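You operate a simulated robot arm through the tools that you are given. There is no shell and no other tool. Be economical: measure what you need, move in short steps, check, and stop when the job is done.

You run a simulated two-armed robot. Do the job below in one go: nothing can be reset, and whatever is moved stays where it is left.

Task
Open the right drawer of the wiring bench, fetch the blue breaker and set it in the inside of the right drawer of the wiring bench, then shut the drawer. Then take the blue four way plug and leave it on top of the white pale labels box. Then take the plastic spacer from the top of the packing bench and leave it in the small blue crate there. Do these in the order given.

It is judged by the outcome, as a careful person would: the job done as asked, and still so three seconds after it is handed in. It fails if anything else is knocked over, pushed out of place, dropped, spilled or broken.

Robot
Two 7-joint arms with fingered hands on one trunk, on a base that drives. Base frame: it is fixed to the floor where the robot stands at the start and does not move with it; the origin is under the middle of the robot, x ahead of it, y to its left, z up. Units: mm, degrees, N and s.
The left shoulder is at the start at [80, 185, 1135], the right one opposite. With the tool pointing down near the work surface each hand reaches from about 100 to 840 mm from the robot's upright axis, wherever it stands, measured 20 degrees to its own side. Places, roughly: blue breaker [-2000, 2500, 750]; blue four way plug [-1000, -1750, 750]; inside of the right drawer of the wiring bench [800, -200, 700]; pale labels box [-750, -1500, 750]; plastic spacer [-5000, -3000, 1000]; right drawer of the wiring bench [700, -100, 800]; small blue crate (24x17x8 cm) [-4500, -2800, 900]. Payload 4 kg a hand.
The tool frame of a hand sits at the grasp point between the pads (the TCP): z along the fingers, y along the line on which they close. The tips reach 26 mm beyond it. The gripper opens to 132 mm. The gripper's body begins 73 mm behind the TCP. The gripper is a hand of 3 fingers: y runs from the thumb to the fingers, the wrist lies at [0, 0, -224] in the tool frame.
Orientation is that of the tool frame in the base frame, as a unit quaternion [w, x, y, z]. With the fingers straight down and closing along the base's y, the tool's x points along the base's -x, its y along +y and its z along -z.

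Tools
- The arms move only by the tool nudge_tool. It takes "left_commands", "right_commands" or both (then of equal length, played together; a hand with none holds still); each is a list of rows, each an object (a shift or turn left out is 0) with "dr": the turn, a rotation vector about the tool's x, y, z in degrees, a list of three; "delta_pos": the shift along the tool's x, y, z in cm, a list of three. In form: [{"dr": [rx, ry, rz], "delta_pos": [tx, ty, tz]}, ...]. A call has 1 to 10 rows; each row is the pose to reach, as a shift and turn from the pose commanded when the call began, along the tool's axes at that moment. Each row takes 0.2 s and may step no farther than 50 mm and 8.6 degrees from the row before; otherwise, the whole call is refused. Where a pose cannot be reached the arm comes as near as it can. A force on the tool above 40 N (or 10 N above the force at the start of the call, whichever is more), or a blocked arm, ends the call early, and 0.2 s more pass. In this call time passes only in rows, and 0.2 s behind the last. The reply holds the time, the measured pose of the TCP, the force on the tool along the base axes, the opening and the grip force, in the units named above and with some noise, with the torque about the TCP (base axes, N m) and any sound that the robot's microphone picked up, and new pictures: "pictures" is both (left out), scene, wrist or none (wrist: the cameras of the hands that moved).
- Cameras (640 x 400 px; columns grow to the right, rows downward): "scene" is now at [183.8, 19.7, 1337.3]; the picture's right is [0.23, -0.97, -0.05], its down [-0.79, -0.16, -0.59] and it looks along [0.56, 0.17, -0.81] (base axes); focal length 251 px, centre (320, 200). "left" rides on the left gripper at [-62, 3, -92] in its tool frame; the picture's right is [-0.05, -1.00, 0.00], its down [0.83, -0.04, -0.56] and it looks along [0.55, -0.03, 0.83] (tool axes); focal length 230 px, centre (320, 200). "right" rides on the right gripper at [62, 3, -92] in its tool frame; the picture's right is [-0.05, 1.00, 0.00], its down [-0.83, -0.04, -0.55] and it looks along [-0.55, -0.03, 0.83] (tool axes); focal length 230 px, centre (320, 200). There is no depth. A picture from a camera that has moved, and an enlarged one, comes with that camera's place and axes in the base frame and with its lens.
- slide_trunk(by): slides the trunk up (or, below 0, down) by that many mm; the arms and the scene camera ride with it, the base frame stays. It gives what a move gives, with no picture.
- roll_base(legs): drives the robot by 1 to 6 legs, each [ahead, left, turn to the left] in mm, mm and degrees, along the robot's own axes; the way and the turn of a leg run together, so that a leg with both is an arc; at most 1500 mm and 180 degrees a leg. The arms and the cameras ride along, it lands a little off, and it stops where it bumps. It gives what a move gives, and a new picture of the scene camera.
- curl_fingers(finger1, finger2, thumb_bend, hand): sets how far each is bent, from 0 (flat) to 100 (curled in); at 30 the hand is open as for a grip, at 70 the pads meet at the TCP. One left out holds its place. A second passes; each finger stops where it meets its share of the squeeze, and holds until it gets a number again. It is the only way to open and close the hand. It gives what a move gives, with no picture; readings hold the bend of each and the force on the fingers (four entries, about 0 where the hand has none), thumb and palm.
- aim_head(pan, tilt): turns the head with the scene camera to pan (to the left, within 86 degrees either way) and tilt (down, from -29 to 69), counted from straight ahead of the robot. It gives what a move gives, and a new picture of the scene camera.
- enlarge(camera, box): a new picture of the part [left, top, right, bottom] of that camera's present view, enlarged. No time passes.
- sign_off(): hands the job in; it is judged then, once.

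Go step by step. Nothing tells you exact positions but the pictures and the camera data: compare them with the known pose of the tool, close in by small moves and look again before you grip or let go. The budget is 165 turns and 260 pictures, counting those below and the enlarged ones. Unless the task says otherwise, let go and move clear before handing in, and close with one line.

The tools are called after "Request:" by a JSON object that holds its "fn" and its "kwargs". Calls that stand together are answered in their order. nudge_tool: Moves the arms, as the interface text tells. Its arguments: {"type":"object","properties":{"left_commands":{"type":"array","items":{"type":"object","properties":{"dr":{"type":"array","items":{"type":"number"}},"delta_pos":{"type":"array","items":{"type":"number"}}}}},"right_commands":{"type":"array","items":{"type":"object","properties":{"dr":{"type":"array","items":{"type":"number"}},"delta_pos":{"type":"array","items":{"type":"number"}}}}},"pictures":{"type":"string","enum":["both","scene","wrist","none"]}},"required":[]} The other tools are called the same way: slide_trunk (by) slides the trunk up or down; curl_fingers (finger1, finger2, thumb_bend, hand) moves the fingers one by one; roll_base (legs) drives the base; aim_head (pan, tilt) turns the head that bears the scene camera; enlarge (camera, box) takes an enlarged picture of a part of a camera's view; sign_off () hands the job in.

At the start:

```text
time: 0.0
left_tcp_pos: [459.4, 356.0, 985.9]
left_orientation: [-0.001, -0.001, 1.0, 0.0]
left_wrist_force: [-0.3, 0.2, 0.6]
left_moment: [0.0, -0.03, -0.03]
left_opening: 131.7
left_finger_force: 0.2
left_shape: jaw
left_bend: [30.0, 30.0, 30.0]
left_finger forces: [0.0, 0.1, 0.0, 0.1, 0.0, 0.1]
right_tcp_pos: [550.0, -126.0, 1043.4]
right_orientation: [0.0, 0.0, 1.0, -0.001]
right_wrist_force: [0.2, -0.2, -0.2]
right_moment: [-0.02, 0.0, 0.0]
right_opening: 131.8
right_finger_force: 0.1
right_shape: jaw
right_bend: [30.0, 30.0, 30.0]
right_finger forces: [0.0, 0.0, 0.0, 0.0, 0.0, 0.1]
trunk travel left (down, up): [-175.0, 287.0]
robot x, y, heading: [-3.0, -2.8, 0.1]
head pan, tilt: [13.7, 42.4]
```

scene: 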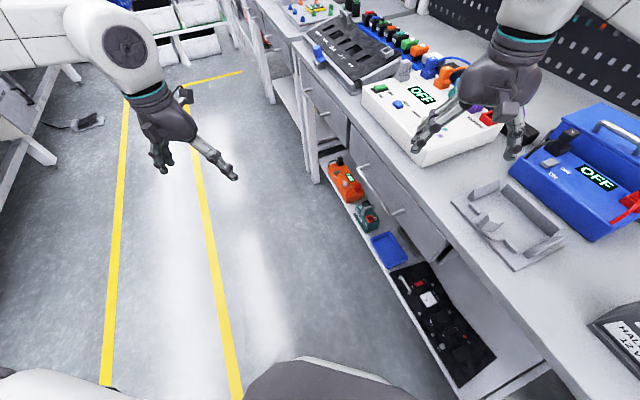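
right: 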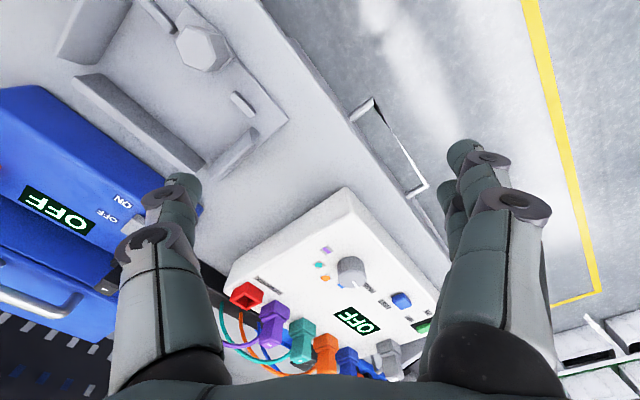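
left: 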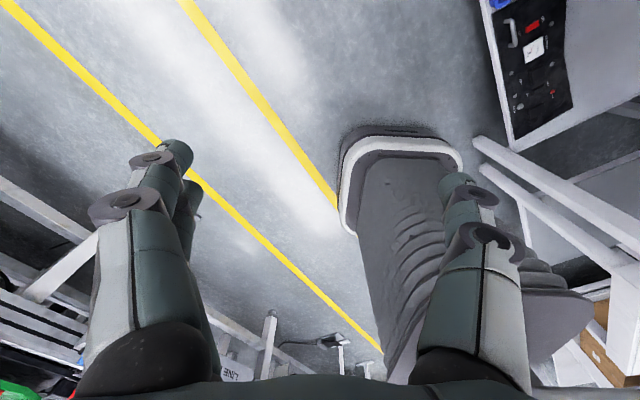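

I see the wiring bench standing diagonally to the robot, with drawer fronts below the top. I'll look closer at the drawers first.

Request:
{"fn": "enlarge", "kwargs": {"camera": "scene", "box": [260, 80, 500, 230]}}

Request:
{"fn": "aim_head", "kwargs": {"pan": -50, "tilt": 40}}

```text
2.67 times, centred on (380, 155) of scene
camera zoom: at [183.8, 19.7, 1337.3], right [0.23, -0.97, -0.05], down [-0.79, -0.16, -0.59], along [0.56, 0.17, -0.81], focal length 670 px, centre (160, 320)
```

zoom: 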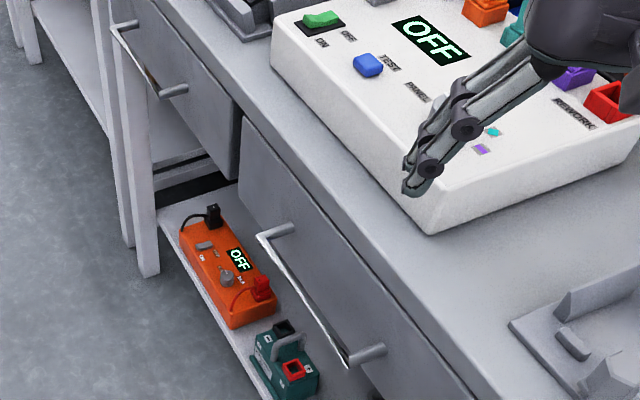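

```text
time: 1.3
left_tcp_pos: [460.1, 357.1, 987.7]
left_orientation: [0.001, -0.001, 1.0, 0.0]
left_wrist_force: [0.2, 0.0, -1.0]
left_moment: [0.01, 0.01, 0.0]
left_opening: 131.9
left_finger_force: 0.2
left_shape: jaw
left_bend: [30.0, 30.0, 30.0]
left_finger forces: [0.0, 0.0, 0.1, 0.0, 0.1, 0.0]
right_tcp_pos: [550.5, -125.9, 1043.6]
right_orientation: [0.0, 0.0, 1.0, 0.0]
right_wrist_force: [0.1, 0.6, -0.8]
right_moment: [-0.01, 0.0, 0.01]
right_opening: 131.9
right_finger_force: 0.0
right_shape: jaw
right_bend: [30.0, 30.0, 30.0]
right_finger forces: [0.0, 0.0, 0.0, 0.0, 0.1, 0.0]
trunk travel left (down, up): [-175.0, 287.0]
robot x, y, heading: [1.8, 0.2, -0.1]
head pan, tilt: [-50.0, 40.0]
camera scene: at [158.8, -65.1, 1346.2], right [-0.75, -0.64, 0.16], down [-0.56, 0.49, -0.66], along [0.35, -0.59, -0.73], focal length 251 px, centre (320, 200)
```

scene: 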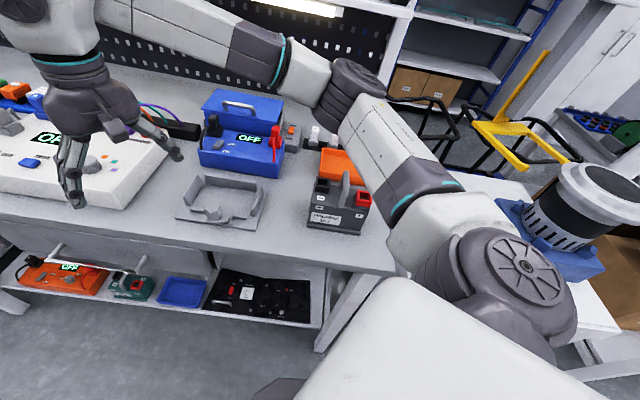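

The right drawer's handle is at about (677, -4, 730), and its front faces roughly (-0.57, 0.82). I'll back off into the aisle and turn to face it squarely.

Request:
{"fn": "roll_base", "kwargs": {"legs": [[0, 690, 0], [415, 0, 0], [0, 0, -55]]}}

Request:
{"fn": "aim_head", "kwargs": {"pan": 0, "tilt": 40}}

```text
time: 9.8
left_tcp_pos: [969.2, 513.0, 988.7]
left_orientation: [0.0, 0.464, 0.886, 0.0]
left_wrist_force: [0.8, 0.0, 0.3]
left_moment: [-0.01, -0.06, 0.0]
left_opening: 131.7
left_finger_force: 0.0
left_shape: jaw
left_bend: [30.0, 30.0, 30.0]
left_finger forces: [0.1, 0.1, 0.0, 0.1, 0.1, 0.0]
right_tcp_pos: [622.5, 163.9, 1043.4]
right_orientation: [0.0, 0.464, 0.886, 0.0]
right_wrist_force: [-0.2, -0.6, -0.6]
right_moment: [-0.01, 0.02, 0.04]
right_opening: 132.1
right_finger_force: 0.1
right_shape: jaw
right_bend: [30.0, 30.0, 30.0]
right_finger forces: [0.0, 0.0, 0.0, 0.0, 0.0, 0.0]
trunk travel left (down, up): [-175.0, 287.0]
robot x, y, heading: [415.1, 687.2, -55.3]
head pan, tilt: [-50.0, 40.0]
camera scene: at [450.9, 519.8, 1346.2], right [-0.95, 0.25, 0.16], down [0.08, 0.74, -0.66], along [-0.28, -0.62, -0.73], focal length 251 px, centre (320, 200)
```

scene: 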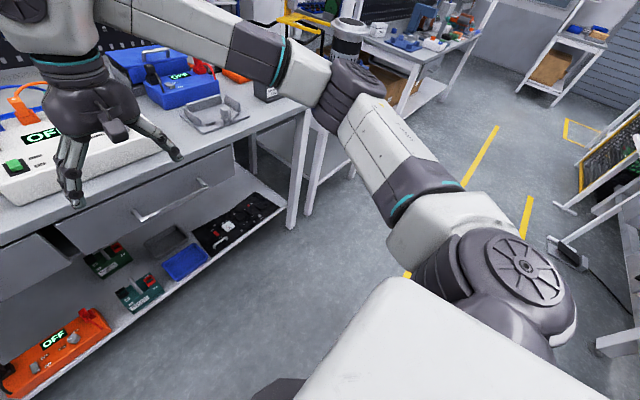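

```text
time: 10.9
left_tcp_pos: [969.3, 513.3, 987.2]
left_orientation: [-0.001, 0.464, 0.886, 0.0]
left_wrist_force: [0.8, -0.1, 0.6]
left_moment: [0.03, 0.01, 0.0]
left_opening: 132.1
left_finger_force: 0.1
left_shape: jaw
left_bend: [30.0, 30.0, 30.0]
left_finger forces: [0.0, 0.0, 0.0, 0.0, 0.0, 0.1]
right_tcp_pos: [623.3, 163.6, 1043.9]
right_orientation: [0.0, 0.464, 0.886, 0.0]
right_wrist_force: [0.0, -0.2, 0.9]
right_moment: [-0.03, -0.01, 0.0]
right_opening: 131.8
right_finger_force: 0.0
right_shape: jaw
right_bend: [30.0, 30.0, 30.0]
right_finger forces: [0.0, 0.1, 0.0, 0.0, 0.0, 0.0]
trunk travel left (down, up): [-175.0, 287.0]
robot x, y, heading: [412.4, 689.9, -55.2]
head pan, tilt: [0.0, 40.0]
camera scene: at [521.4, 532.5, 1339.8], right [-0.82, -0.57, 0.0], down [-0.45, 0.65, -0.61], along [0.35, -0.51, -0.79], focal length 251 px, centre (320, 200)
```

scene: 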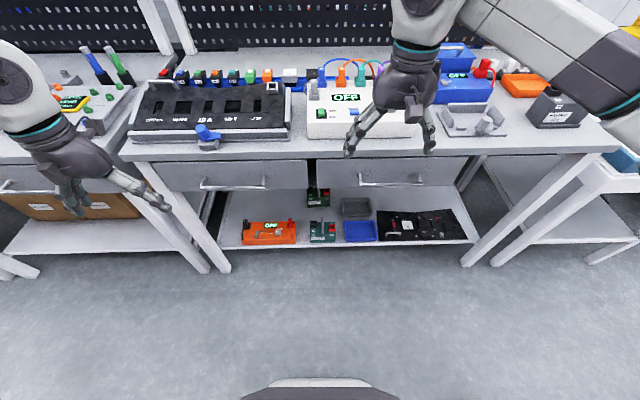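

The bench is now square to the robot. The right handle runs from (704, 52, 779) to (556, -52, 779). I'll pitch the right hand to point forward.

Request:
{"fn": "nudge_tool", "kwargs": {"right_commands": [{"dr": [0, -8.5, 0]}, {"dr": [0, -17, 0]}, {"dr": [0, -25.5, 0]}, {"dr": [0, -34, 0]}, {"dr": [0, -42.5, 0]}, {"dr": [0, -51, 0]}, {"dr": [0, -59.5, 0]}, {"dr": [0, -68, 0]}, {"dr": [0, -76.5, 0]}, {"dr": [0, -85, 0]}], "pictures": "none"}}

Request:
{"fn": "nudge_tool", "kwargs": {"right_commands": [{"dr": [0, 0, 8.5]}, {"dr": [0, 0, 17]}, {"dr": [0, 0, 25.5]}, {"dr": [0, 0, 34]}, {"dr": [0, 0, 42.5]}, {"dr": [0, 0, 51]}, {"dr": [0, 0, 59.5]}, {"dr": [0, 0, 68]}, {"dr": [0, 0, 76.5]}, {"dr": [0, 0, 85]}], "pictures": "both"}}

```text
time: 13.1
left_tcp_pos: [969.1, 513.8, 988.6]
left_orientation: [0.0, 0.464, 0.886, 0.0]
left_wrist_force: [-1.1, -0.4, -0.4]
left_moment: [0.0, -0.02, -0.01]
left_opening: 131.8
left_finger_force: 0.1
left_shape: jaw
left_bend: [30.0, 30.0, 30.0]
left_finger forces: [0.0, 0.1, 0.0, 0.0, 0.0, 0.0]
right_tcp_pos: [612.2, 161.8, 1103.4]
right_orientation: [0.589, 0.344, 0.662, -0.311]
right_wrist_force: [-0.7, -0.3, 0.5]
right_moment: [0.0, -0.01, 0.0]
right_opening: 132.0
right_finger_force: 0.0
right_shape: jaw
right_bend: [30.0, 30.0, 30.0]
right_finger forces: [0.0, 0.0, 0.0, 0.0, 0.0, 0.0]
right hand out of reach, approached as far as the arm can: row 10
trunk travel left (down, up): [-175.0, 287.0]
robot x, y, heading: [415.7, 688.5, -55.5]
head pan, tilt: [0.0, 40.0]
```

```text
time: 15.3
left_tcp_pos: [970.0, 514.2, 987.7]
left_orientation: [-0.001, 0.463, 0.886, 0.0]
left_wrist_force: [0.3, -0.5, -0.3]
left_moment: [-0.02, -0.01, -0.01]
left_opening: 131.9
left_finger_force: 0.0
left_shape: jaw
left_bend: [30.0, 30.0, 30.0]
left_finger forces: [0.0, 0.0, 0.1, 0.0, 0.0, 0.1]
right_tcp_pos: [547.0, 83.0, 1092.0]
right_orientation: [0.649, 0.686, 0.267, 0.193]
right_wrist_force: [-0.3, 0.9, 0.2]
right_moment: [-0.02, 0.01, -0.01]
right_opening: 131.9
right_finger_force: 0.1
right_shape: jaw
right_bend: [30.0, 30.0, 30.0]
right_finger forces: [0.1, 0.0, 0.0, 0.1, 0.0, 0.0]
right hand out of reach, approached as far as the arm can: row 1, 2, 3, 4, 5, 6, 7, 8, 9, 10
trunk travel left (down, up): [-175.0, 287.0]
robot x, y, heading: [412.4, 689.4, -55.3]
head pan, tilt: [0.0, 40.0]
camera scene: at [521.7, 533.3, 1339.9], right [-0.82, -0.57, 0.0], down [-0.45, 0.65, -0.62], along [0.35, -0.51, -0.79], focal length 251 px, centre (320, 200)
camera right: at [537.8, 192.3, 1098.0], right [0.07, -0.05, 1.0], down [-0.99, -0.07, 0.07], along [0.07, -1.0, -0.05], focal length 230 px, centre (320, 200)
```

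scene: 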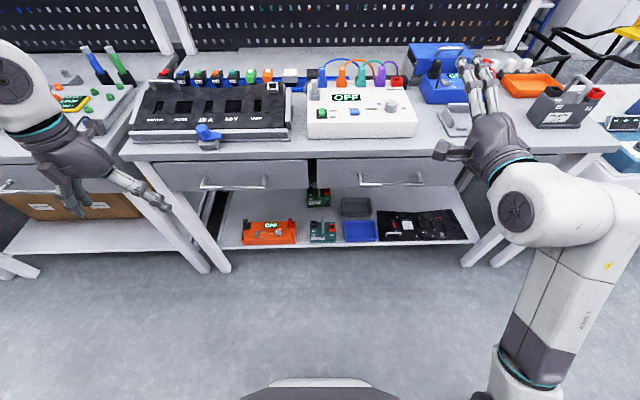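
right: 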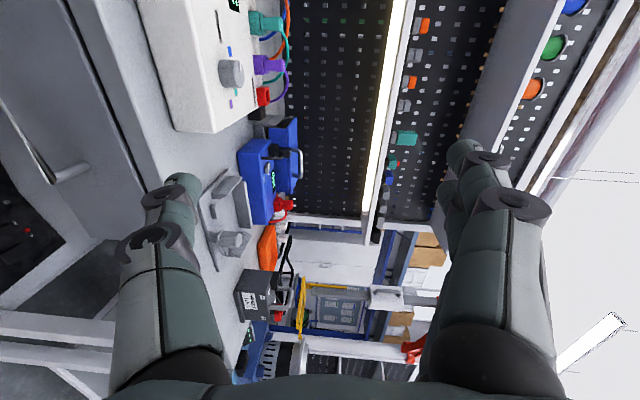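

The right hand now points forward with its closing axis vertical. I'll lower the trunk, then bring the hand to handle height.

Request:
{"fn": "slide_trunk", "kwargs": {"by": -150}}

Request:
{"fn": "nudge_tool", "kwargs": {"right_commands": [{"delta_pos": [0, -4, 0]}, {"delta_pos": [0, -8, 0]}, {"delta_pos": [0, -12, 0]}, {"delta_pos": [0, -16, 0]}]}}

```text
time: 17.1
left_tcp_pos: [968.8, 513.4, 838.5]
left_orientation: [0.001, 0.464, 0.886, 0.0]
left_wrist_force: [0.6, 0.7, 0.1]
left_moment: [-0.03, -0.02, 0.02]
left_opening: 132.1
left_finger_force: 0.0
left_shape: jaw
left_bend: [30.0, 30.0, 30.0]
left_finger forces: [0.0, 0.1, 0.0, 0.1, 0.1, 0.1]
right_tcp_pos: [576.2, 36.6, 776.1]
right_orientation: [0.548, 0.765, 0.294, 0.17]
right_wrist_force: [1.0, 0.1, -0.1]
right_moment: [0.02, -0.02, -0.02]
right_opening: 131.7
right_finger_force: 0.0
right_shape: jaw
right_bend: [30.0, 30.0, 30.0]
right_finger forces: [0.1, 0.0, 0.0, 0.1, 0.0, 0.0]
trunk travel left (down, up): [-25.0, 437.0]
robot x, y, heading: [416.0, 687.3, -55.4]
head pan, tilt: [0.0, 40.0]
```

```text
time: 17.9
left_tcp_pos: [968.9, 514.2, 839.4]
left_orientation: [-0.001, 0.464, 0.886, 0.0]
left_wrist_force: [0.7, 0.6, -0.5]
left_moment: [-0.01, -0.02, -0.01]
left_opening: 132.2
left_finger_force: 0.1
left_shape: jaw
left_bend: [30.0, 30.0, 30.0]
left_finger forces: [0.0, 0.1, 0.0, 0.0, 0.0, 0.1]
right_tcp_pos: [543.2, 51.3, 684.4]
right_orientation: [0.565, 0.721, 0.384, 0.116]
right_wrist_force: [0.1, -0.3, 0.8]
right_moment: [0.01, 0.03, 0.0]
right_opening: 131.8
right_finger_force: 0.0
right_shape: jaw
right_bend: [30.0, 30.0, 30.0]
right_finger forces: [0.0, 0.0, 0.2, 0.0, 0.1, 0.0]
trunk travel left (down, up): [-25.0, 437.0]
robot x, y, heading: [415.8, 688.9, -55.7]
head pan, tilt: [0.0, 40.0]
stopped in row 3 (right hand): the arm was blocked; the commanded pose is now the measured one
camera scene: at [596.8, 424.0, 1111.2], right [-0.82, -0.57, 0.0], down [-0.53, 0.76, -0.38], along [0.22, -0.31, -0.92], focal length 251 px, centre (320, 200)
camera right: at [529.8, 160.2, 702.7], right [0.39, -0.1, 0.92], down [-0.92, -0.16, 0.37], along [0.11, -0.98, -0.16], focal length 230 px, centre (320, 200)
```

scene: 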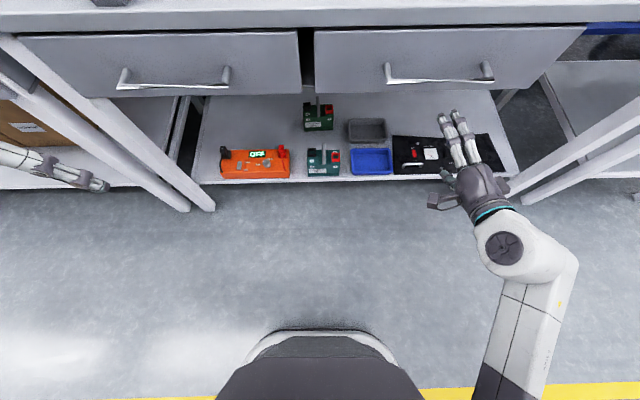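
right: 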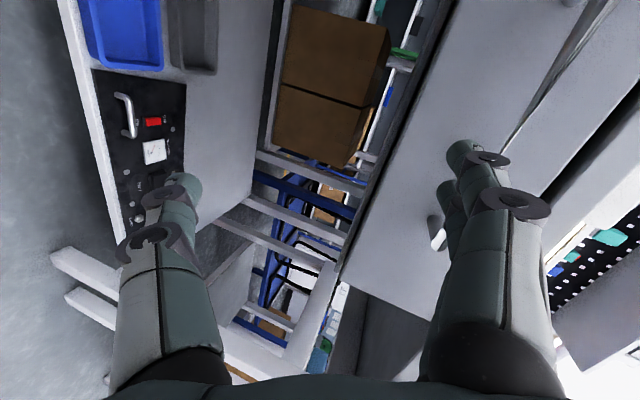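

The trunk leans as it lowers, and the hand ended up too low and slightly turned. I'll correct it to a pre-grip pose 60 mm in front of the handle.

Request:
{"fn": "nudge_tool", "kwargs": {"right_commands": [{"dr": [-4.7, -1.9, 4.3], "delta_pos": [0.2, 2.7, 0.04]}, {"dr": [-9.4, -3.8, 8.6], "delta_pos": [0.45, 5.4, 0.08]}, {"dr": [-14.1, -5.6, 12.8], "delta_pos": [0.7, 8.1, 0.1]}, {"dr": [-18.8, -7.5, 17.1], "delta_pos": [0.9, 10.8, 0.15]}]}}

```text
time: 18.4
left_tcp_pos: [968.1, 513.8, 838.9]
left_orientation: [0.0, 0.464, 0.886, 0.001]
left_wrist_force: [-0.2, -0.9, 1.2]
left_moment: [-0.01, -0.01, 0.02]
left_opening: 131.8
left_finger_force: 0.0
left_shape: jaw
left_bend: [30.0, 30.0, 30.0]
left_finger forces: [0.0, 0.0, 0.0, 0.1, 0.0, 0.1]
right_tcp_pos: [555.4, 53.1, 704.8]
right_orientation: [0.601, 0.669, 0.425, 0.098]
right_wrist_force: [-0.2, 0.4, -1.2]
right_moment: [-0.02, 0.01, -0.01]
right_opening: 131.9
right_finger_force: 0.1
right_shape: jaw
right_bend: [30.0, 30.0, 30.0]
right_finger forces: [0.0, 0.0, 0.0, 0.0, 0.0, 0.0]
trunk travel left (down, up): [-25.0, 437.0]
robot x, y, heading: [415.8, 689.9, -55.1]
head pan, tilt: [0.0, 40.0]
stopped in row 2 (right hand): the arm was blocked; the commanded pose is now the measured one
camera scene: at [596.7, 423.8, 1111.1], right [-0.82, -0.57, 0.0], down [-0.53, 0.76, -0.38], along [0.22, -0.31, -0.92], focal length 251 px, centre (320, 200)
camera right: at [534.8, 162.1, 708.6], right [0.42, 0.05, 0.91], down [-0.89, -0.18, 0.42], along [0.18, -0.98, -0.03], focal length 230 px, centre (320, 200)
```

scene: 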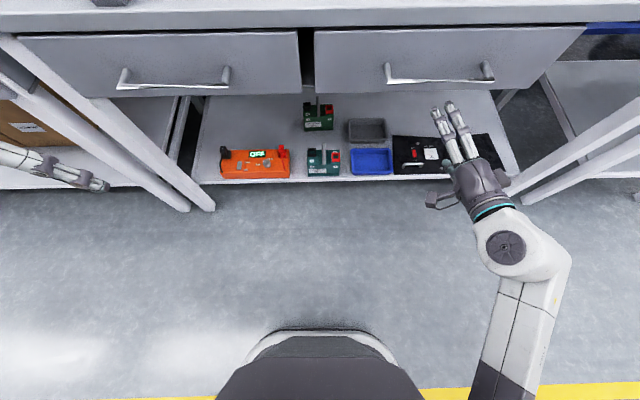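
right: 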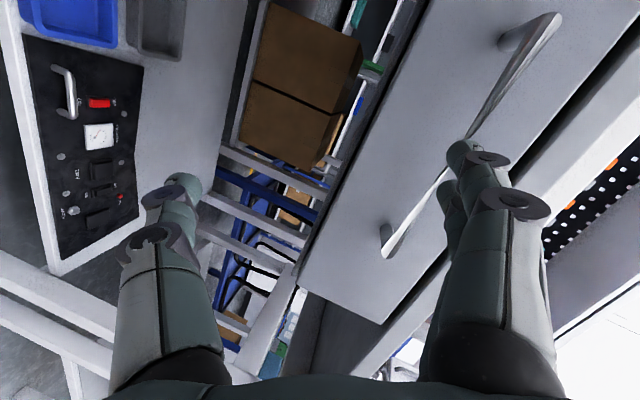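

The crouched trunk crowds the arm against a limit. I'll back off 100 mm and raise the trunk again to give it room.

Request:
{"fn": "roll_base", "kwargs": {"legs": [[-100, 0, 0]]}}

Request:
{"fn": "slide_trunk", "kwargs": {"by": 110}}

Request:
{"fn": "nudge_tool", "kwargs": {"right_commands": [{"delta_pos": [0, 0, 0]}]}}

```text
time: 19.5
left_tcp_pos: [912.4, 595.0, 838.6]
left_orientation: [0.001, 0.464, 0.886, -0.001]
left_wrist_force: [0.4, -0.5, 0.1]
left_moment: [0.0, 0.04, -0.02]
left_opening: 132.1
left_finger_force: 0.0
left_shape: jaw
left_bend: [30.0, 30.0, 30.0]
left_finger forces: [0.1, 0.0, 0.0, 0.0, 0.0, 0.0]
right_tcp_pos: [497.3, 135.8, 705.4]
right_orientation: [0.6, 0.67, 0.426, 0.097]
right_wrist_force: [0.4, 0.1, -0.1]
right_moment: [0.0, -0.04, 0.0]
right_opening: 132.1
right_finger_force: 0.1
right_shape: jaw
right_bend: [30.0, 30.0, 30.0]
right_finger forces: [0.0, 0.1, 0.0, 0.0, 0.0, 0.0]
trunk travel left (down, up): [-25.0, 437.0]
robot x, y, heading: [356.6, 767.2, -55.3]
head pan, tilt: [0.0, 40.0]
camera scene: at [539.2, 506.3, 1111.2], right [-0.82, -0.57, 0.0], down [-0.53, 0.76, -0.38], along [0.22, -0.31, -0.92], focal length 251 px, centre (320, 200)
```

scene: 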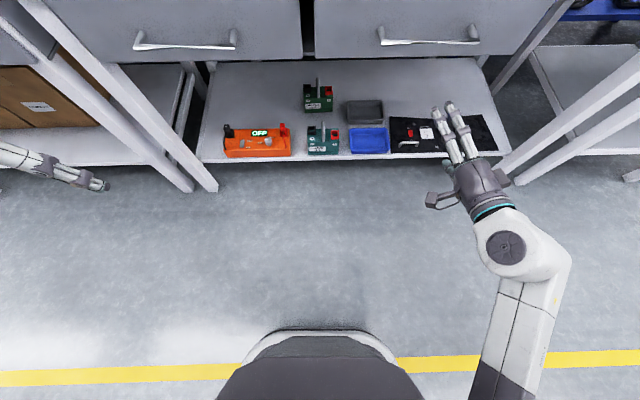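

```text
time: 20.2
left_tcp_pos: [908.2, 600.3, 905.5]
left_orientation: [0.016, 0.463, 0.886, -0.009]
left_wrist_force: [-0.5, 0.9, -1.8]
left_moment: [-0.04, -0.02, 0.02]
left_opening: 132.0
left_finger_force: 0.1
left_shape: jaw
left_bend: [30.0, 30.0, 30.0]
left_finger forces: [0.1, 0.0, 0.0, 0.0, 0.0, 0.0]
right_tcp_pos: [483.0, 131.5, 769.2]
right_orientation: [0.607, 0.624, 0.49, 0.047]
right_wrist_force: [-1.2, -0.9, -4.9]
right_moment: [-0.34, -0.31, 0.09]
right_opening: 132.2
right_finger_force: 0.0
right_shape: jaw
right_bend: [30.0, 30.0, 30.0]
right_finger forces: [0.1, 0.0, 0.0, 0.0, 0.0, 0.0]
trunk travel left (down, up): [-60.0, 402.0]
robot x, y, heading: [360.7, 772.7, -55.3]
head pan, tilt: [0.0, 40.0]
stopped: the arm was blocked; the commanded pose is now the measured one
```

```text
time: 20.8
left_tcp_pos: [906.3, 603.7, 915.9]
left_orientation: [0.022, 0.463, 0.886, -0.011]
left_wrist_force: [-0.4, -0.7, -0.2]
left_moment: [-0.02, 0.02, -0.02]
left_opening: 132.1
left_finger_force: 0.0
left_shape: jaw
left_bend: [30.0, 30.0, 30.0]
left_finger forces: [0.0, 0.0, 0.0, 0.1, 0.1, 0.0]
right_tcp_pos: [483.3, 135.6, 786.6]
right_orientation: [0.615, 0.619, 0.486, 0.048]
right_wrist_force: [-0.9, 0.2, -0.8]
right_moment: [0.02, 0.03, 0.01]
right_opening: 132.2
right_finger_force: 0.0
right_shape: jaw
right_bend: [30.0, 30.0, 30.0]
right_finger forces: [0.0, 0.0, 0.0, 0.1, 0.1, 0.1]
trunk travel left (down, up): [-60.0, 402.0]
robot x, y, heading: [355.3, 770.0, -55.5]
head pan, tilt: [0.0, 40.0]
stopped in row 1 (right hand): the arm was blocked; the commanded pose is now the measured one
camera scene: at [510.5, 548.1, 1199.5], right [-0.82, -0.57, 0.0], down [-0.5, 0.72, -0.48], along [0.27, -0.4, -0.88], focal length 251 px, centre (320, 200)
camera right: at [455.5, 243.6, 778.6], right [0.52, 0.19, 0.83], down [-0.82, -0.16, 0.55], along [0.24, -0.97, 0.08], focal length 230 px, centre (320, 200)
```

scene: 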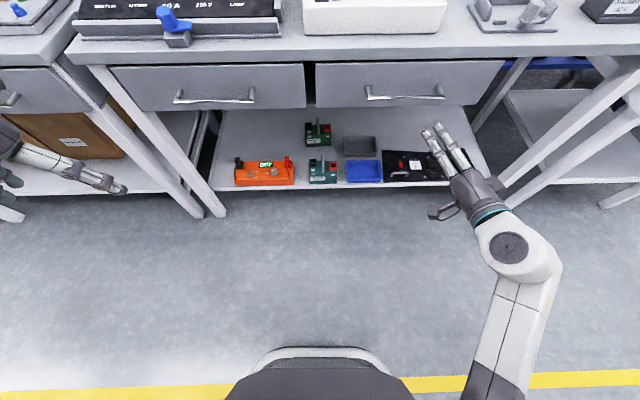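
right: 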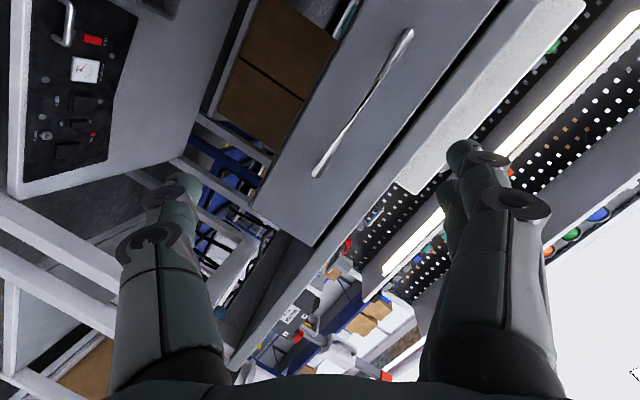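

The arm keeps being blocked, perhaps by its own body. I'll extend it forward and outward a little to free it.

Request:
{"fn": "nudge_tool", "kwargs": {"right_commands": [{"delta_pos": [-2, 0, 3]}, {"delta_pos": [-4, 0, 6]}], "pictures": "scene"}}

Request:
{"fn": "slide_trunk", "kwargs": {"by": 70}}

```text
time: 21.4
left_tcp_pos: [909.2, 602.7, 915.9]
left_orientation: [0.022, 0.463, 0.886, -0.013]
left_wrist_force: [-1.0, 0.2, 0.4]
left_moment: [-0.01, -0.01, -0.03]
left_opening: 132.1
left_finger_force: 0.2
left_shape: jaw
left_bend: [30.0, 30.0, 30.0]
left_finger forces: [0.0, 0.0, 0.1, 0.0, 0.1, 0.0]
right_tcp_pos: [454.2, 121.4, 691.8]
right_orientation: [0.528, 0.661, 0.532, 0.031]
right_wrist_force: [0.4, 0.7, -0.7]
right_moment: [-0.04, -0.01, -0.01]
right_opening: 131.7
right_finger_force: 0.0
right_shape: jaw
right_bend: [30.0, 30.0, 30.0]
right_finger forces: [0.0, 0.0, 0.1, 0.1, 0.1, 0.1]
trunk travel left (down, up): [-60.0, 402.0]
robot x, y, heading: [358.6, 769.4, -55.4]
head pan, tilt: [0.0, 40.0]
stopped in row 2 (right hand): the arm was blocked; the commanded pose is now the measured one
camera scene: at [510.4, 548.1, 1200.5], right [-0.82, -0.57, 0.0], down [-0.5, 0.72, -0.48], along [0.27, -0.4, -0.88], focal length 251 px, centre (320, 200)
```

scene: 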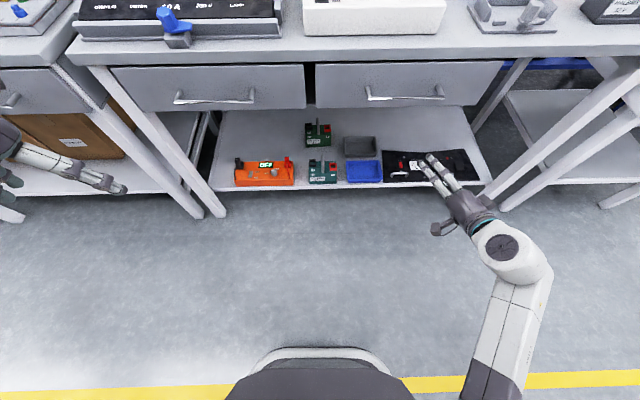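

```text
time: 22.3
left_tcp_pos: [909.8, 597.3, 940.1]
left_orientation: [0.007, 0.465, 0.886, -0.003]
left_wrist_force: [-0.1, -0.1, -1.2]
left_moment: [-0.01, -0.04, 0.03]
left_opening: 131.9
left_finger_force: 0.0
left_shape: jaw
left_bend: [30.0, 30.0, 30.0]
left_finger forces: [0.0, 0.0, 0.1, 0.1, 0.1, 0.0]
right_tcp_pos: [420.7, 106.5, 704.2]
right_orientation: [0.495, 0.643, 0.584, -0.019]
right_wrist_force: [-0.8, -0.3, 0.5]
right_moment: [0.0, -0.04, -0.01]
right_opening: 132.1
right_finger_force: 0.1
right_shape: jaw
right_bend: [30.0, 30.0, 30.0]
right_finger forces: [0.0, 0.1, 0.1, 0.0, 0.1, 0.1]
trunk travel left (down, up): [-122.0, 340.0]
robot x, y, heading: [359.3, 766.4, -55.4]
head pan, tilt: [0.0, 40.0]
stopped: the arm was blocked; the commanded pose is now the measured one
```

This roll direction runs into a limit. I'll unroll the hand to its natural pose, then try rolling the other way (thumb up).

Request:
{"fn": "nudge_tool", "kwargs": {"right_commands": [{"dr": [1.3, 1.2, -7.1], "delta_pos": [-0.3, 2.8, -1.1]}, {"dr": [2.6, 2.4, -14.1], "delta_pos": [-0.6, 5.5, -2.2]}, {"dr": [4, 3.6, -21.2], "delta_pos": [-0.85, 8.3, -3.3]}, {"dr": [5.3, 4.7, -28.3], "delta_pos": [-1.1, 11.1, -4.4]}, {"dr": [6.6, 5.9, -35.3], "delta_pos": [-1.4, 13.8, -5.5]}, {"dr": [7.9, 7.1, -42.4], "delta_pos": [-1.7, 16.6, -6.6]}], "pictures": "none"}}

Request:
{"fn": "slide_trunk", "kwargs": {"by": 40}}

Request:
{"fn": "nudge_tool", "kwargs": {"right_commands": [{"dr": [0, 0, -8.5]}, {"dr": [0, 0, -17]}, {"dr": [0, 0, -25.5]}, {"dr": [0, 0, -34]}, {"dr": [0, 0, -42.5]}, {"dr": [0, 0, -51]}, {"dr": [0, 0, -59.5]}, {"dr": [0, 0, -68]}, {"dr": [0, 0, -76.5]}, {"dr": [0, 0, -85]}], "pictures": "scene"}}

```text
time: 23.7
left_tcp_pos: [912.3, 596.6, 943.1]
left_orientation: [0.007, 0.464, 0.886, -0.004]
left_wrist_force: [-0.4, 0.0, -0.3]
left_moment: [0.0, -0.01, 0.0]
left_opening: 132.0
left_finger_force: 0.1
left_shape: jaw
left_bend: [30.0, 30.0, 30.0]
left_finger forces: [0.0, 0.0, 0.0, 0.0, 0.1, 0.0]
right_tcp_pos: [507.5, 164.8, 853.1]
right_orientation: [0.374, 0.421, 0.803, -0.197]
right_wrist_force: [-0.1, 0.2, 0.1]
right_moment: [0.02, -0.01, 0.01]
right_opening: 131.9
right_finger_force: 0.1
right_shape: jaw
right_bend: [30.0, 30.0, 30.0]
right_finger forces: [0.1, 0.0, 0.0, 0.0, 0.1, 0.0]
trunk travel left (down, up): [-122.0, 340.0]
robot x, y, heading: [361.6, 769.8, -55.3]
head pan, tilt: [0.0, 40.0]
```

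```text
time: 24.5
left_tcp_pos: [911.0, 595.9, 981.7]
left_orientation: [0.006, 0.464, 0.886, -0.005]
left_wrist_force: [0.3, -0.2, -0.5]
left_moment: [-0.01, 0.05, -0.02]
left_opening: 131.8
left_finger_force: 0.0
left_shape: jaw
left_bend: [30.0, 30.0, 30.0]
left_finger forces: [0.0, 0.0, 0.1, 0.0, 0.0, 0.0]
right_tcp_pos: [509.7, 164.3, 891.7]
right_orientation: [0.374, 0.421, 0.803, -0.196]
right_wrist_force: [-0.7, -0.3, -0.1]
right_moment: [0.02, 0.0, -0.01]
right_opening: 132.1
right_finger_force: 0.1
right_shape: jaw
right_bend: [30.0, 30.0, 30.0]
right_finger forces: [0.0, 0.0, 0.1, 0.1, 0.0, 0.1]
trunk travel left (down, up): [-162.0, 300.0]
robot x, y, heading: [360.7, 772.7, -55.3]
head pan, tilt: [0.0, 40.0]
```

```text
time: 26.7
left_tcp_pos: [910.6, 596.2, 982.8]
left_orientation: [0.007, 0.464, 0.886, -0.004]
left_wrist_force: [-0.1, 0.6, -0.6]
left_moment: [-0.03, -0.04, 0.01]
left_opening: 132.1
left_finger_force: 0.0
left_shape: jaw
left_bend: [30.0, 30.0, 30.0]
left_finger forces: [0.0, 0.1, 0.0, 0.0, 0.0, 0.0]
right_tcp_pos: [507.2, 164.8, 891.9]
right_orientation: [0.143, -0.232, 0.876, -0.397]
right_wrist_force: [0.0, -0.2, 0.4]
right_moment: [0.0, 0.04, 0.01]
right_opening: 131.9
right_finger_force: 0.0
right_shape: jaw
right_bend: [30.0, 30.0, 30.0]
right_finger forces: [0.0, 0.0, 0.1, 0.0, 0.0, 0.1]
trunk travel left (down, up): [-162.0, 300.0]
robot x, y, heading: [356.7, 771.8, -55.3]
head pan, tilt: [0.0, 40.0]
camera scene: at [470.4, 605.8, 1322.3], right [-0.82, -0.57, 0.0], down [-0.45, 0.66, -0.6], along [0.34, -0.49, -0.8], focal length 251 px, centre (320, 200)
```

scene: 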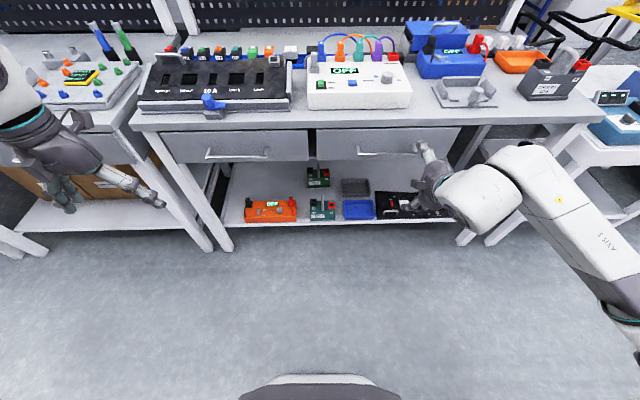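

Rolling this way works freely. Now I'll level the hand and bring it to 70 mm in front of the handle centre.

Request:
{"fn": "nudge_tool", "kwargs": {"right_commands": [{"dr": [6.7, -0.3, -0.8], "delta_pos": [-0.1, 0, 2.9]}, {"dr": [13.4, -0.6, -1.6], "delta_pos": [-0.25, 0, 5.9]}, {"dr": [20, -0.85, -2.4], "delta_pos": [-0.4, 0, 8.8]}, {"dr": [26.7, -1.1, -3.2], "delta_pos": [-0.5, 0, 11.7]}, {"dr": [33.4, -1.4, -4], "delta_pos": [-0.6, 0, 14.7]}, {"dr": [40.1, -1.7, -4.8], "delta_pos": [-0.75, 0, 17.6]}]}}

```text
time: 28.3
left_tcp_pos: [911.9, 597.5, 982.9]
left_orientation: [0.006, 0.464, 0.886, -0.006]
left_wrist_force: [-0.6, 0.0, 0.8]
left_moment: [0.0, 0.01, 0.01]
left_opening: 131.9
left_finger_force: 0.0
left_shape: jaw
left_bend: [30.0, 30.0, 30.0]
left_finger forces: [0.1, 0.0, 0.0, 0.0, 0.0, 0.1]
right_tcp_pos: [616.8, 93.9, 873.3]
right_orientation: [0.271, -0.315, 0.722, -0.554]
right_wrist_force: [-0.1, 0.3, 0.4]
right_moment: [0.0, 0.01, -0.04]
right_opening: 132.0
right_finger_force: 0.1
right_shape: jaw
right_bend: [30.0, 30.0, 30.0]
right_finger forces: [0.0, 0.1, 0.0, 0.0, 0.0, 0.0]
right hand out of reach, approached as far as the arm can: row 2, 3, 4, 5, 6
trunk travel left (down, up): [-162.0, 300.0]
robot x, y, heading: [358.0, 769.3, -55.5]
head pan, tilt: [0.0, 40.0]
stopped in row 6 (right hand): the arm was blocked; the commanded pose is now the measured one
camera scene: at [473.1, 607.8, 1322.4], right [-0.82, -0.57, 0.0], down [-0.46, 0.66, -0.6], along [0.34, -0.49, -0.8], focal length 251 px, centre (320, 200)
camera right: at [506.8, 106.9, 889.4], right [-0.12, 0.23, -0.97], down [0.14, 0.97, 0.21], along [0.98, -0.11, -0.15], focal length 230 px, centre (320, 200)
```

scene: 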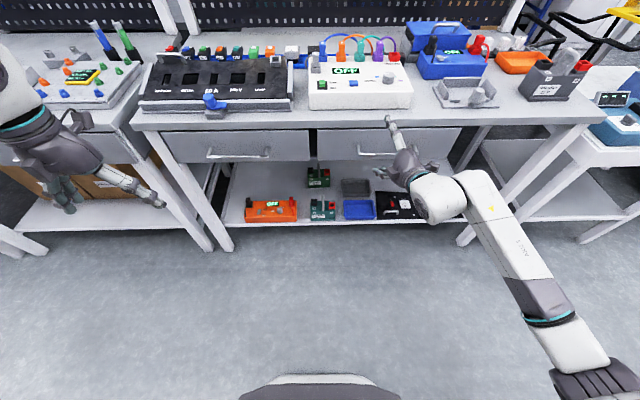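
right: 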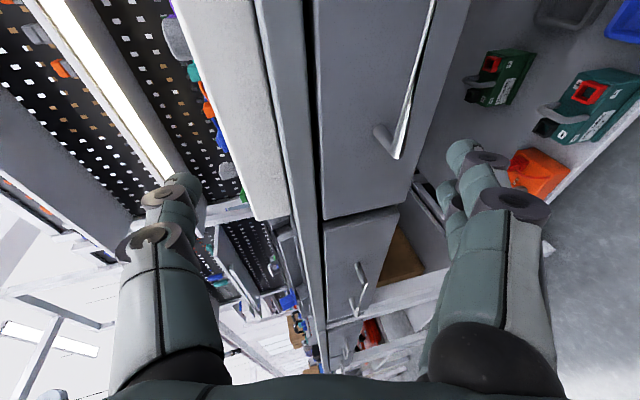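

Levelling overextends the wrist. Instead I'll point the hand straight down with the thumb towards the bench and hook the thumb behind the bar from above.

Request:
{"fn": "nudge_tool", "kwargs": {"right_commands": [{"dr": [-7.5, 1.1, 1], "delta_pos": [0.4, -0.25, -0.2]}, {"dr": [-15, 2.2, 2], "delta_pos": [0.8, -0.5, -0.4]}, {"dr": [-22.6, 3.4, 3.1], "delta_pos": [1.2, -0.75, -0.6]}, {"dr": [-30.1, 4.5, 4.1], "delta_pos": [1.6, -1, -0.8]}, {"dr": [-37.6, 5.6, 5.1], "delta_pos": [2, -1.25, -1]}, {"dr": [-45.2, 6.7, 6.1], "delta_pos": [2.4, -1.5, -1.2]}, {"dr": [-52.7, 7.8, 7.1], "delta_pos": [2.8, -1.75, -1.4]}, {"dr": [-60.2, 9, 8.2], "delta_pos": [3.2, -2, -1.6]}, {"dr": [-67.8, 10.1, 9.2], "delta_pos": [3.6, -2.25, -1.8]}, {"dr": [-75.3, 11.2, 10.2], "delta_pos": [4, -2.5, -2]}]}}

```text
time: 30.5
left_tcp_pos: [912.4, 596.6, 982.8]
left_orientation: [0.007, 0.463, 0.886, -0.003]
left_wrist_force: [-0.1, -0.1, -0.8]
left_moment: [-0.02, -0.02, 0.02]
left_opening: 132.0
left_finger_force: 0.1
left_shape: jaw
left_bend: [30.0, 30.0, 30.0]
left_finger forces: [0.0, 0.1, 0.0, 0.1, 0.1, 0.1]
right_tcp_pos: [577.5, 73.6, 898.7]
right_orientation: [0.001, -0.301, 0.953, 0.001]
right_wrist_force: [0.9, 0.0, 0.2]
right_moment: [0.04, -0.03, -0.02]
right_opening: 132.2
right_finger_force: 0.0
right_shape: jaw
right_bend: [30.0, 30.0, 30.0]
right_finger forces: [0.1, 0.1, 0.0, 0.0, 0.0, 0.0]
trunk travel left (down, up): [-162.0, 300.0]
robot x, y, heading: [356.8, 769.1, -55.2]
head pan, tilt: [0.0, 40.0]
camera scene: at [471.5, 606.0, 1322.2], right [-0.82, -0.57, 0.0], down [-0.46, 0.66, -0.6], along [0.34, -0.49, -0.8], focal length 251 px, centre (320, 200)
camera right: at [525.6, 38.8, 991.5], right [-0.53, 0.85, 0.0], down [0.7, 0.44, 0.56], along [0.47, 0.3, -0.83], focal length 230 px, centre (320, 200)
```

scene: 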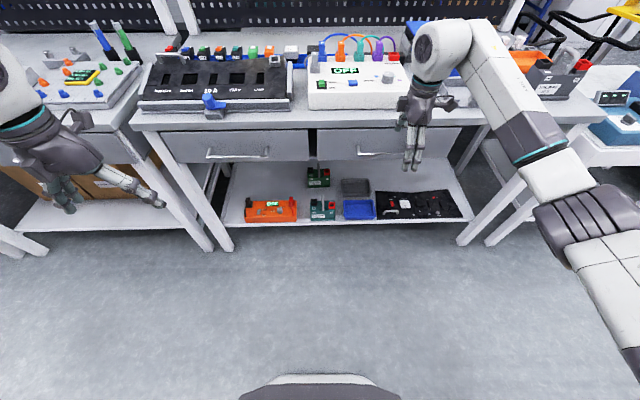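
right: 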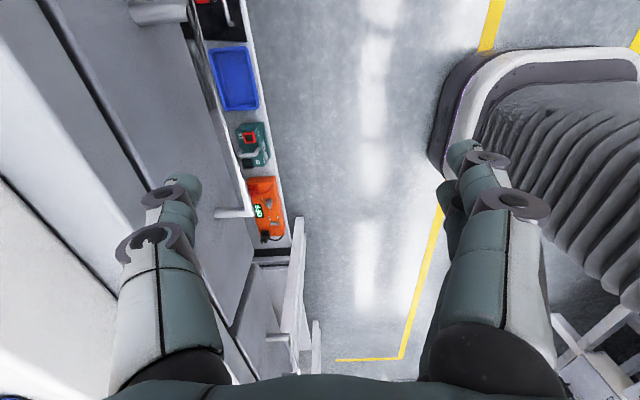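

The thumb is above the slot between bar and drawer front, which is about 35 mm wide. I'll shift 36 mm forward, then descend part-way and check.

Request:
{"fn": "nudge_tool", "kwargs": {"right_commands": [{"delta_pos": [0, -3.6, 0]}, {"delta_pos": [0, -3.6, 3]}, {"delta_pos": [0, -3.6, 6]}], "pictures": "wrist"}}

```text
time: 31.3
left_tcp_pos: [911.5, 596.8, 982.9]
left_orientation: [0.007, 0.464, 0.886, -0.004]
left_wrist_force: [-0.2, 0.3, -0.1]
left_moment: [-0.04, -0.04, -0.03]
left_opening: 131.9
left_finger_force: 0.0
left_shape: jaw
left_bend: [30.0, 30.0, 30.0]
left_finger forces: [0.0, 0.0, 0.0, 0.0, 0.0, 0.0]
right_tcp_pos: [600.1, 42.6, 837.9]
right_orientation: [0.003, -0.303, 0.953, 0.0]
right_wrist_force: [0.6, 0.0, -0.8]
right_moment: [-0.03, 0.02, 0.03]
right_opening: 131.7
right_finger_force: 0.1
right_shape: jaw
right_bend: [30.0, 30.0, 30.0]
right_finger forces: [0.0, 0.0, 0.0, 0.1, 0.0, 0.0]
trunk travel left (down, up): [-162.0, 300.0]
robot x, y, heading: [360.3, 767.8, -55.4]
head pan, tilt: [0.0, 40.0]
camera right: at [546.9, 9.2, 930.3], right [-0.53, 0.85, 0.0], down [0.7, 0.44, 0.56], along [0.47, 0.3, -0.83], focal length 230 px, centre (320, 200)
```

right: 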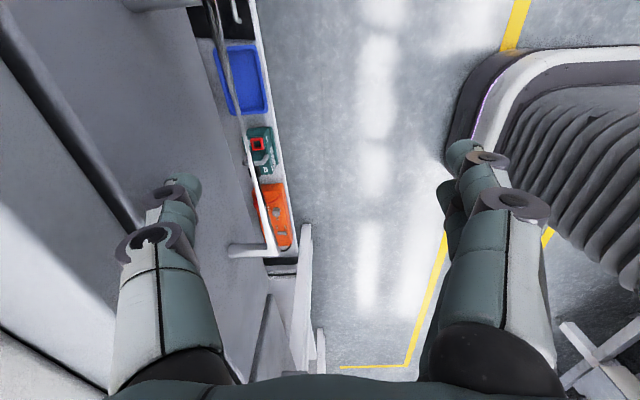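

Alignment looks right. I'll continue descending so that the thumb sits behind the bar.

Request:
{"fn": "nudge_tool", "kwargs": {"right_commands": [{"delta_pos": [0, 0, 3]}, {"delta_pos": [0, 0, 5.7]}], "pictures": "both"}}

```text
time: 31.9
left_tcp_pos: [911.5, 597.6, 981.8]
left_orientation: [0.007, 0.464, 0.886, -0.004]
left_wrist_force: [0.3, -0.3, -0.1]
left_moment: [-0.01, -0.02, 0.02]
left_opening: 131.8
left_finger_force: 0.1
left_shape: jaw
left_bend: [30.0, 30.0, 30.0]
left_finger forces: [0.0, 0.0, 0.0, 0.1, 0.1, 0.1]
right_tcp_pos: [601.3, 42.7, 781.9]
right_orientation: [0.002, -0.302, 0.953, -0.002]
right_wrist_force: [0.0, -0.2, 0.0]
right_moment: [0.01, 0.0, 0.01]
right_opening: 132.3
right_finger_force: 0.0
right_shape: jaw
right_bend: [30.0, 30.0, 30.0]
right_finger forces: [0.0, 0.1, 0.1, 0.0, 0.0, 0.0]
trunk travel left (down, up): [-162.0, 300.0]
robot x, y, heading: [360.5, 769.5, -55.5]
head pan, tilt: [0.0, 40.0]
camera scene: at [471.2, 605.9, 1322.2], right [-0.82, -0.57, 0.0], down [-0.46, 0.66, -0.6], along [0.34, -0.49, -0.8], focal length 251 px, centre (320, 200)
camera right: at [547.1, 9.3, 873.8], right [-0.53, 0.85, 0.0], down [0.7, 0.44, 0.56], along [0.47, 0.3, -0.83], focal length 230 px, centre (320, 200)
```

scene: 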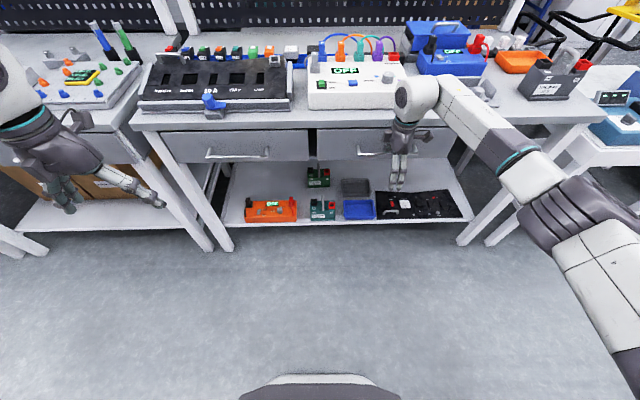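
right: 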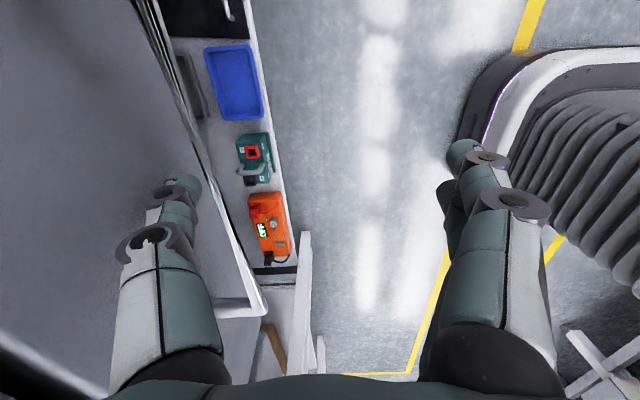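

The thumb is hooked behind the bar with no contact force. Now I'll pull.

Request:
{"fn": "nudge_tool", "kwargs": {"right_commands": [{"delta_pos": [0, 1, 0]}, {"delta_pos": [0, 2, 0]}, {"delta_pos": [0, 4, 0]}, {"delta_pos": [0, 7, 0]}, {"delta_pos": [0, 10, 0]}, {"delta_pos": [0, 13, 0]}, {"delta_pos": [0, 16, 0]}, {"delta_pos": [0, 19, 0]}, {"delta_pos": [0, 22, 0]}, {"delta_pos": [0, 25, 0]}], "pictures": "scene"}}

```text
time: 34.1
left_tcp_pos: [911.4, 598.3, 982.6]
left_orientation: [0.008, 0.463, 0.886, -0.004]
left_wrist_force: [0.1, 0.8, 0.0]
left_moment: [0.03, -0.03, 0.03]
left_opening: 132.2
left_finger_force: 0.0
left_shape: jaw
left_bend: [30.0, 30.0, 30.0]
left_finger forces: [0.0, 0.0, 0.0, 0.1, 0.0, 0.0]
right_tcp_pos: [456.1, 249.8, 780.3]
right_orientation: [0.003, -0.302, 0.953, 0.0]
right_wrist_force: [-0.1, -0.7, -0.3]
right_moment: [0.0, -0.01, -0.01]
right_opening: 132.0
right_finger_force: 0.0
right_shape: jaw
right_bend: [30.0, 30.0, 30.0]
right_finger forces: [0.0, 0.1, 0.1, 0.0, 0.0, 0.0]
trunk travel left (down, up): [-162.0, 300.0]
robot x, y, heading: [356.5, 771.6, -55.2]
head pan, tilt: [0.0, 40.0]
camera scene: at [470.4, 606.7, 1322.4], right [-0.82, -0.57, 0.0], down [-0.46, 0.66, -0.6], along [0.34, -0.49, -0.8], focal length 251 px, centre (320, 200)
```

scene: 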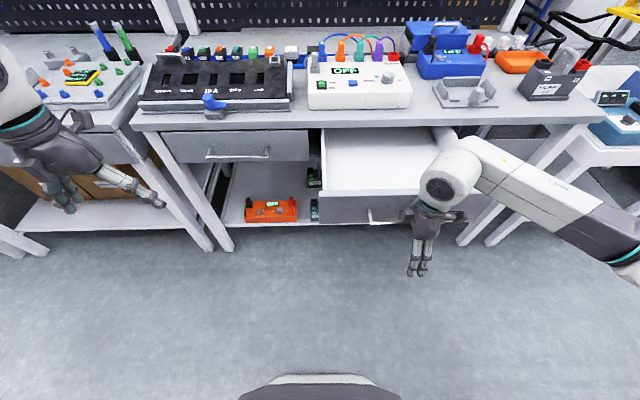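

The drawer is open about 240 mm and empty. I'll unhook the thumb and lift clear.

Request:
{"fn": "nudge_tool", "kwargs": {"right_commands": [{"delta_pos": [0, -0.8, 0]}, {"delta_pos": [0, -0.8, -4]}, {"delta_pos": [0, -0.8, -8.5]}, {"delta_pos": [0, -0.8, -13]}, {"delta_pos": [0, -0.8, -17]}, {"delta_pos": [0, 3, -20]}, {"delta_pos": [0, 6, -20]}], "pictures": "none"}}

Request:
{"fn": "aim_head", "kwargs": {"pan": -86, "tilt": 30}}

Request:
{"fn": "aim_head", "kwargs": {"pan": 86, "tilt": 20}}

```text
time: 35.7
left_tcp_pos: [910.0, 597.6, 982.3]
left_orientation: [0.007, 0.463, 0.886, -0.003]
left_wrist_force: [0.4, -0.2, 0.5]
left_moment: [0.01, -0.01, -0.01]
left_opening: 132.0
left_finger_force: 0.1
left_shape: jaw
left_bend: [30.0, 30.0, 30.0]
left_finger forces: [0.0, 0.0, 0.1, 0.0, 0.0, 0.0]
right_tcp_pos: [420.4, 295.7, 979.1]
right_orientation: [0.004, -0.302, 0.953, -0.001]
right_wrist_force: [-0.4, 0.1, -0.2]
right_moment: [0.01, 0.0, 0.0]
right_opening: 132.2
right_finger_force: 0.0
right_shape: jaw
right_bend: [30.0, 30.0, 30.0]
right_finger forces: [0.0, 0.1, 0.0, 0.0, 0.1, 0.0]
trunk travel left (down, up): [-162.0, 300.0]
robot x, y, heading: [356.3, 770.9, -55.6]
head pan, tilt: [0.0, 40.0]
```

```text
time: 37.3
left_tcp_pos: [910.8, 597.9, 982.0]
left_orientation: [0.006, 0.463, 0.887, -0.003]
left_wrist_force: [-0.7, -0.5, -0.8]
left_moment: [0.01, -0.01, 0.0]
left_opening: 131.8
left_finger_force: 0.1
left_shape: jaw
left_bend: [30.0, 30.0, 30.0]
left_finger forces: [0.0, 0.0, 0.0, 0.0, 0.0, 0.0]
right_tcp_pos: [420.6, 293.9, 979.2]
right_orientation: [0.003, -0.302, 0.953, -0.001]
right_wrist_force: [0.1, -0.7, -0.1]
right_moment: [0.04, 0.02, 0.02]
right_opening: 131.9
right_finger_force: 0.1
right_shape: jaw
right_bend: [30.0, 30.0, 30.0]
right_finger forces: [0.1, 0.0, 0.0, 0.0, 0.1, 0.1]
trunk travel left (down, up): [-162.0, 300.0]
robot x, y, heading: [356.6, 771.1, -55.3]
head pan, tilt: [-85.9, 30.0]
camera scene: at [355.2, 614.8, 1355.1], right [-0.61, 0.76, 0.23], down [0.28, 0.47, -0.84], along [-0.74, -0.45, -0.5], focal length 251 px, centre (320, 200)
```

scene: 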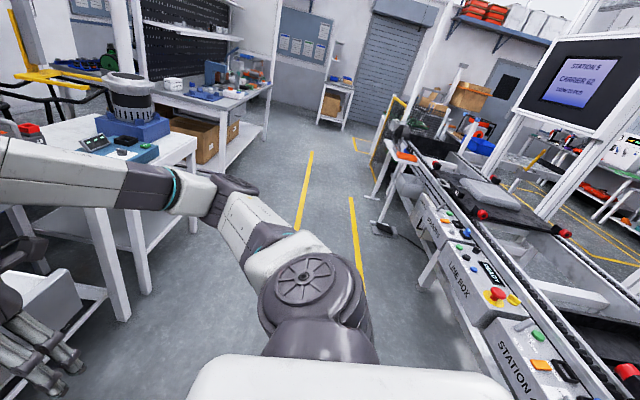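

```text
time: 39.9
left_tcp_pos: [911.5, 596.4, 983.4]
left_orientation: [0.007, 0.463, 0.886, -0.004]
left_wrist_force: [0.0, 0.4, 0.3]
left_moment: [0.03, 0.0, 0.02]
left_opening: 132.0
left_finger_force: 0.1
left_shape: jaw
left_bend: [30.0, 30.0, 30.0]
left_finger forces: [0.0, 0.0, 0.0, 0.1, 0.1, 0.0]
right_tcp_pos: [421.4, 295.2, 978.8]
right_orientation: [0.003, -0.303, 0.953, -0.002]
right_wrist_force: [0.3, 0.9, 0.5]
right_moment: [0.02, -0.02, 0.01]
right_opening: 131.9
right_finger_force: 0.0
right_shape: jaw
right_bend: [30.0, 30.0, 30.0]
right_finger forces: [0.0, 0.1, 0.1, 0.0, 0.0, 0.0]
trunk travel left (down, up): [-162.0, 300.0]
robot x, y, heading: [359.9, 768.1, -55.2]
head pan, tilt: [85.9, 20.0]
camera scene: at [507.9, 715.8, 1370.7], right [0.49, -0.84, -0.23], down [-0.42, 0.0, -0.91], along [0.76, 0.54, -0.35], focal length 251 px, centre (320, 200)
```

scene: 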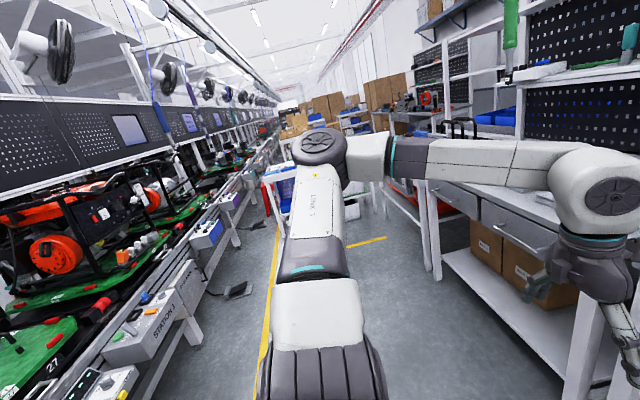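

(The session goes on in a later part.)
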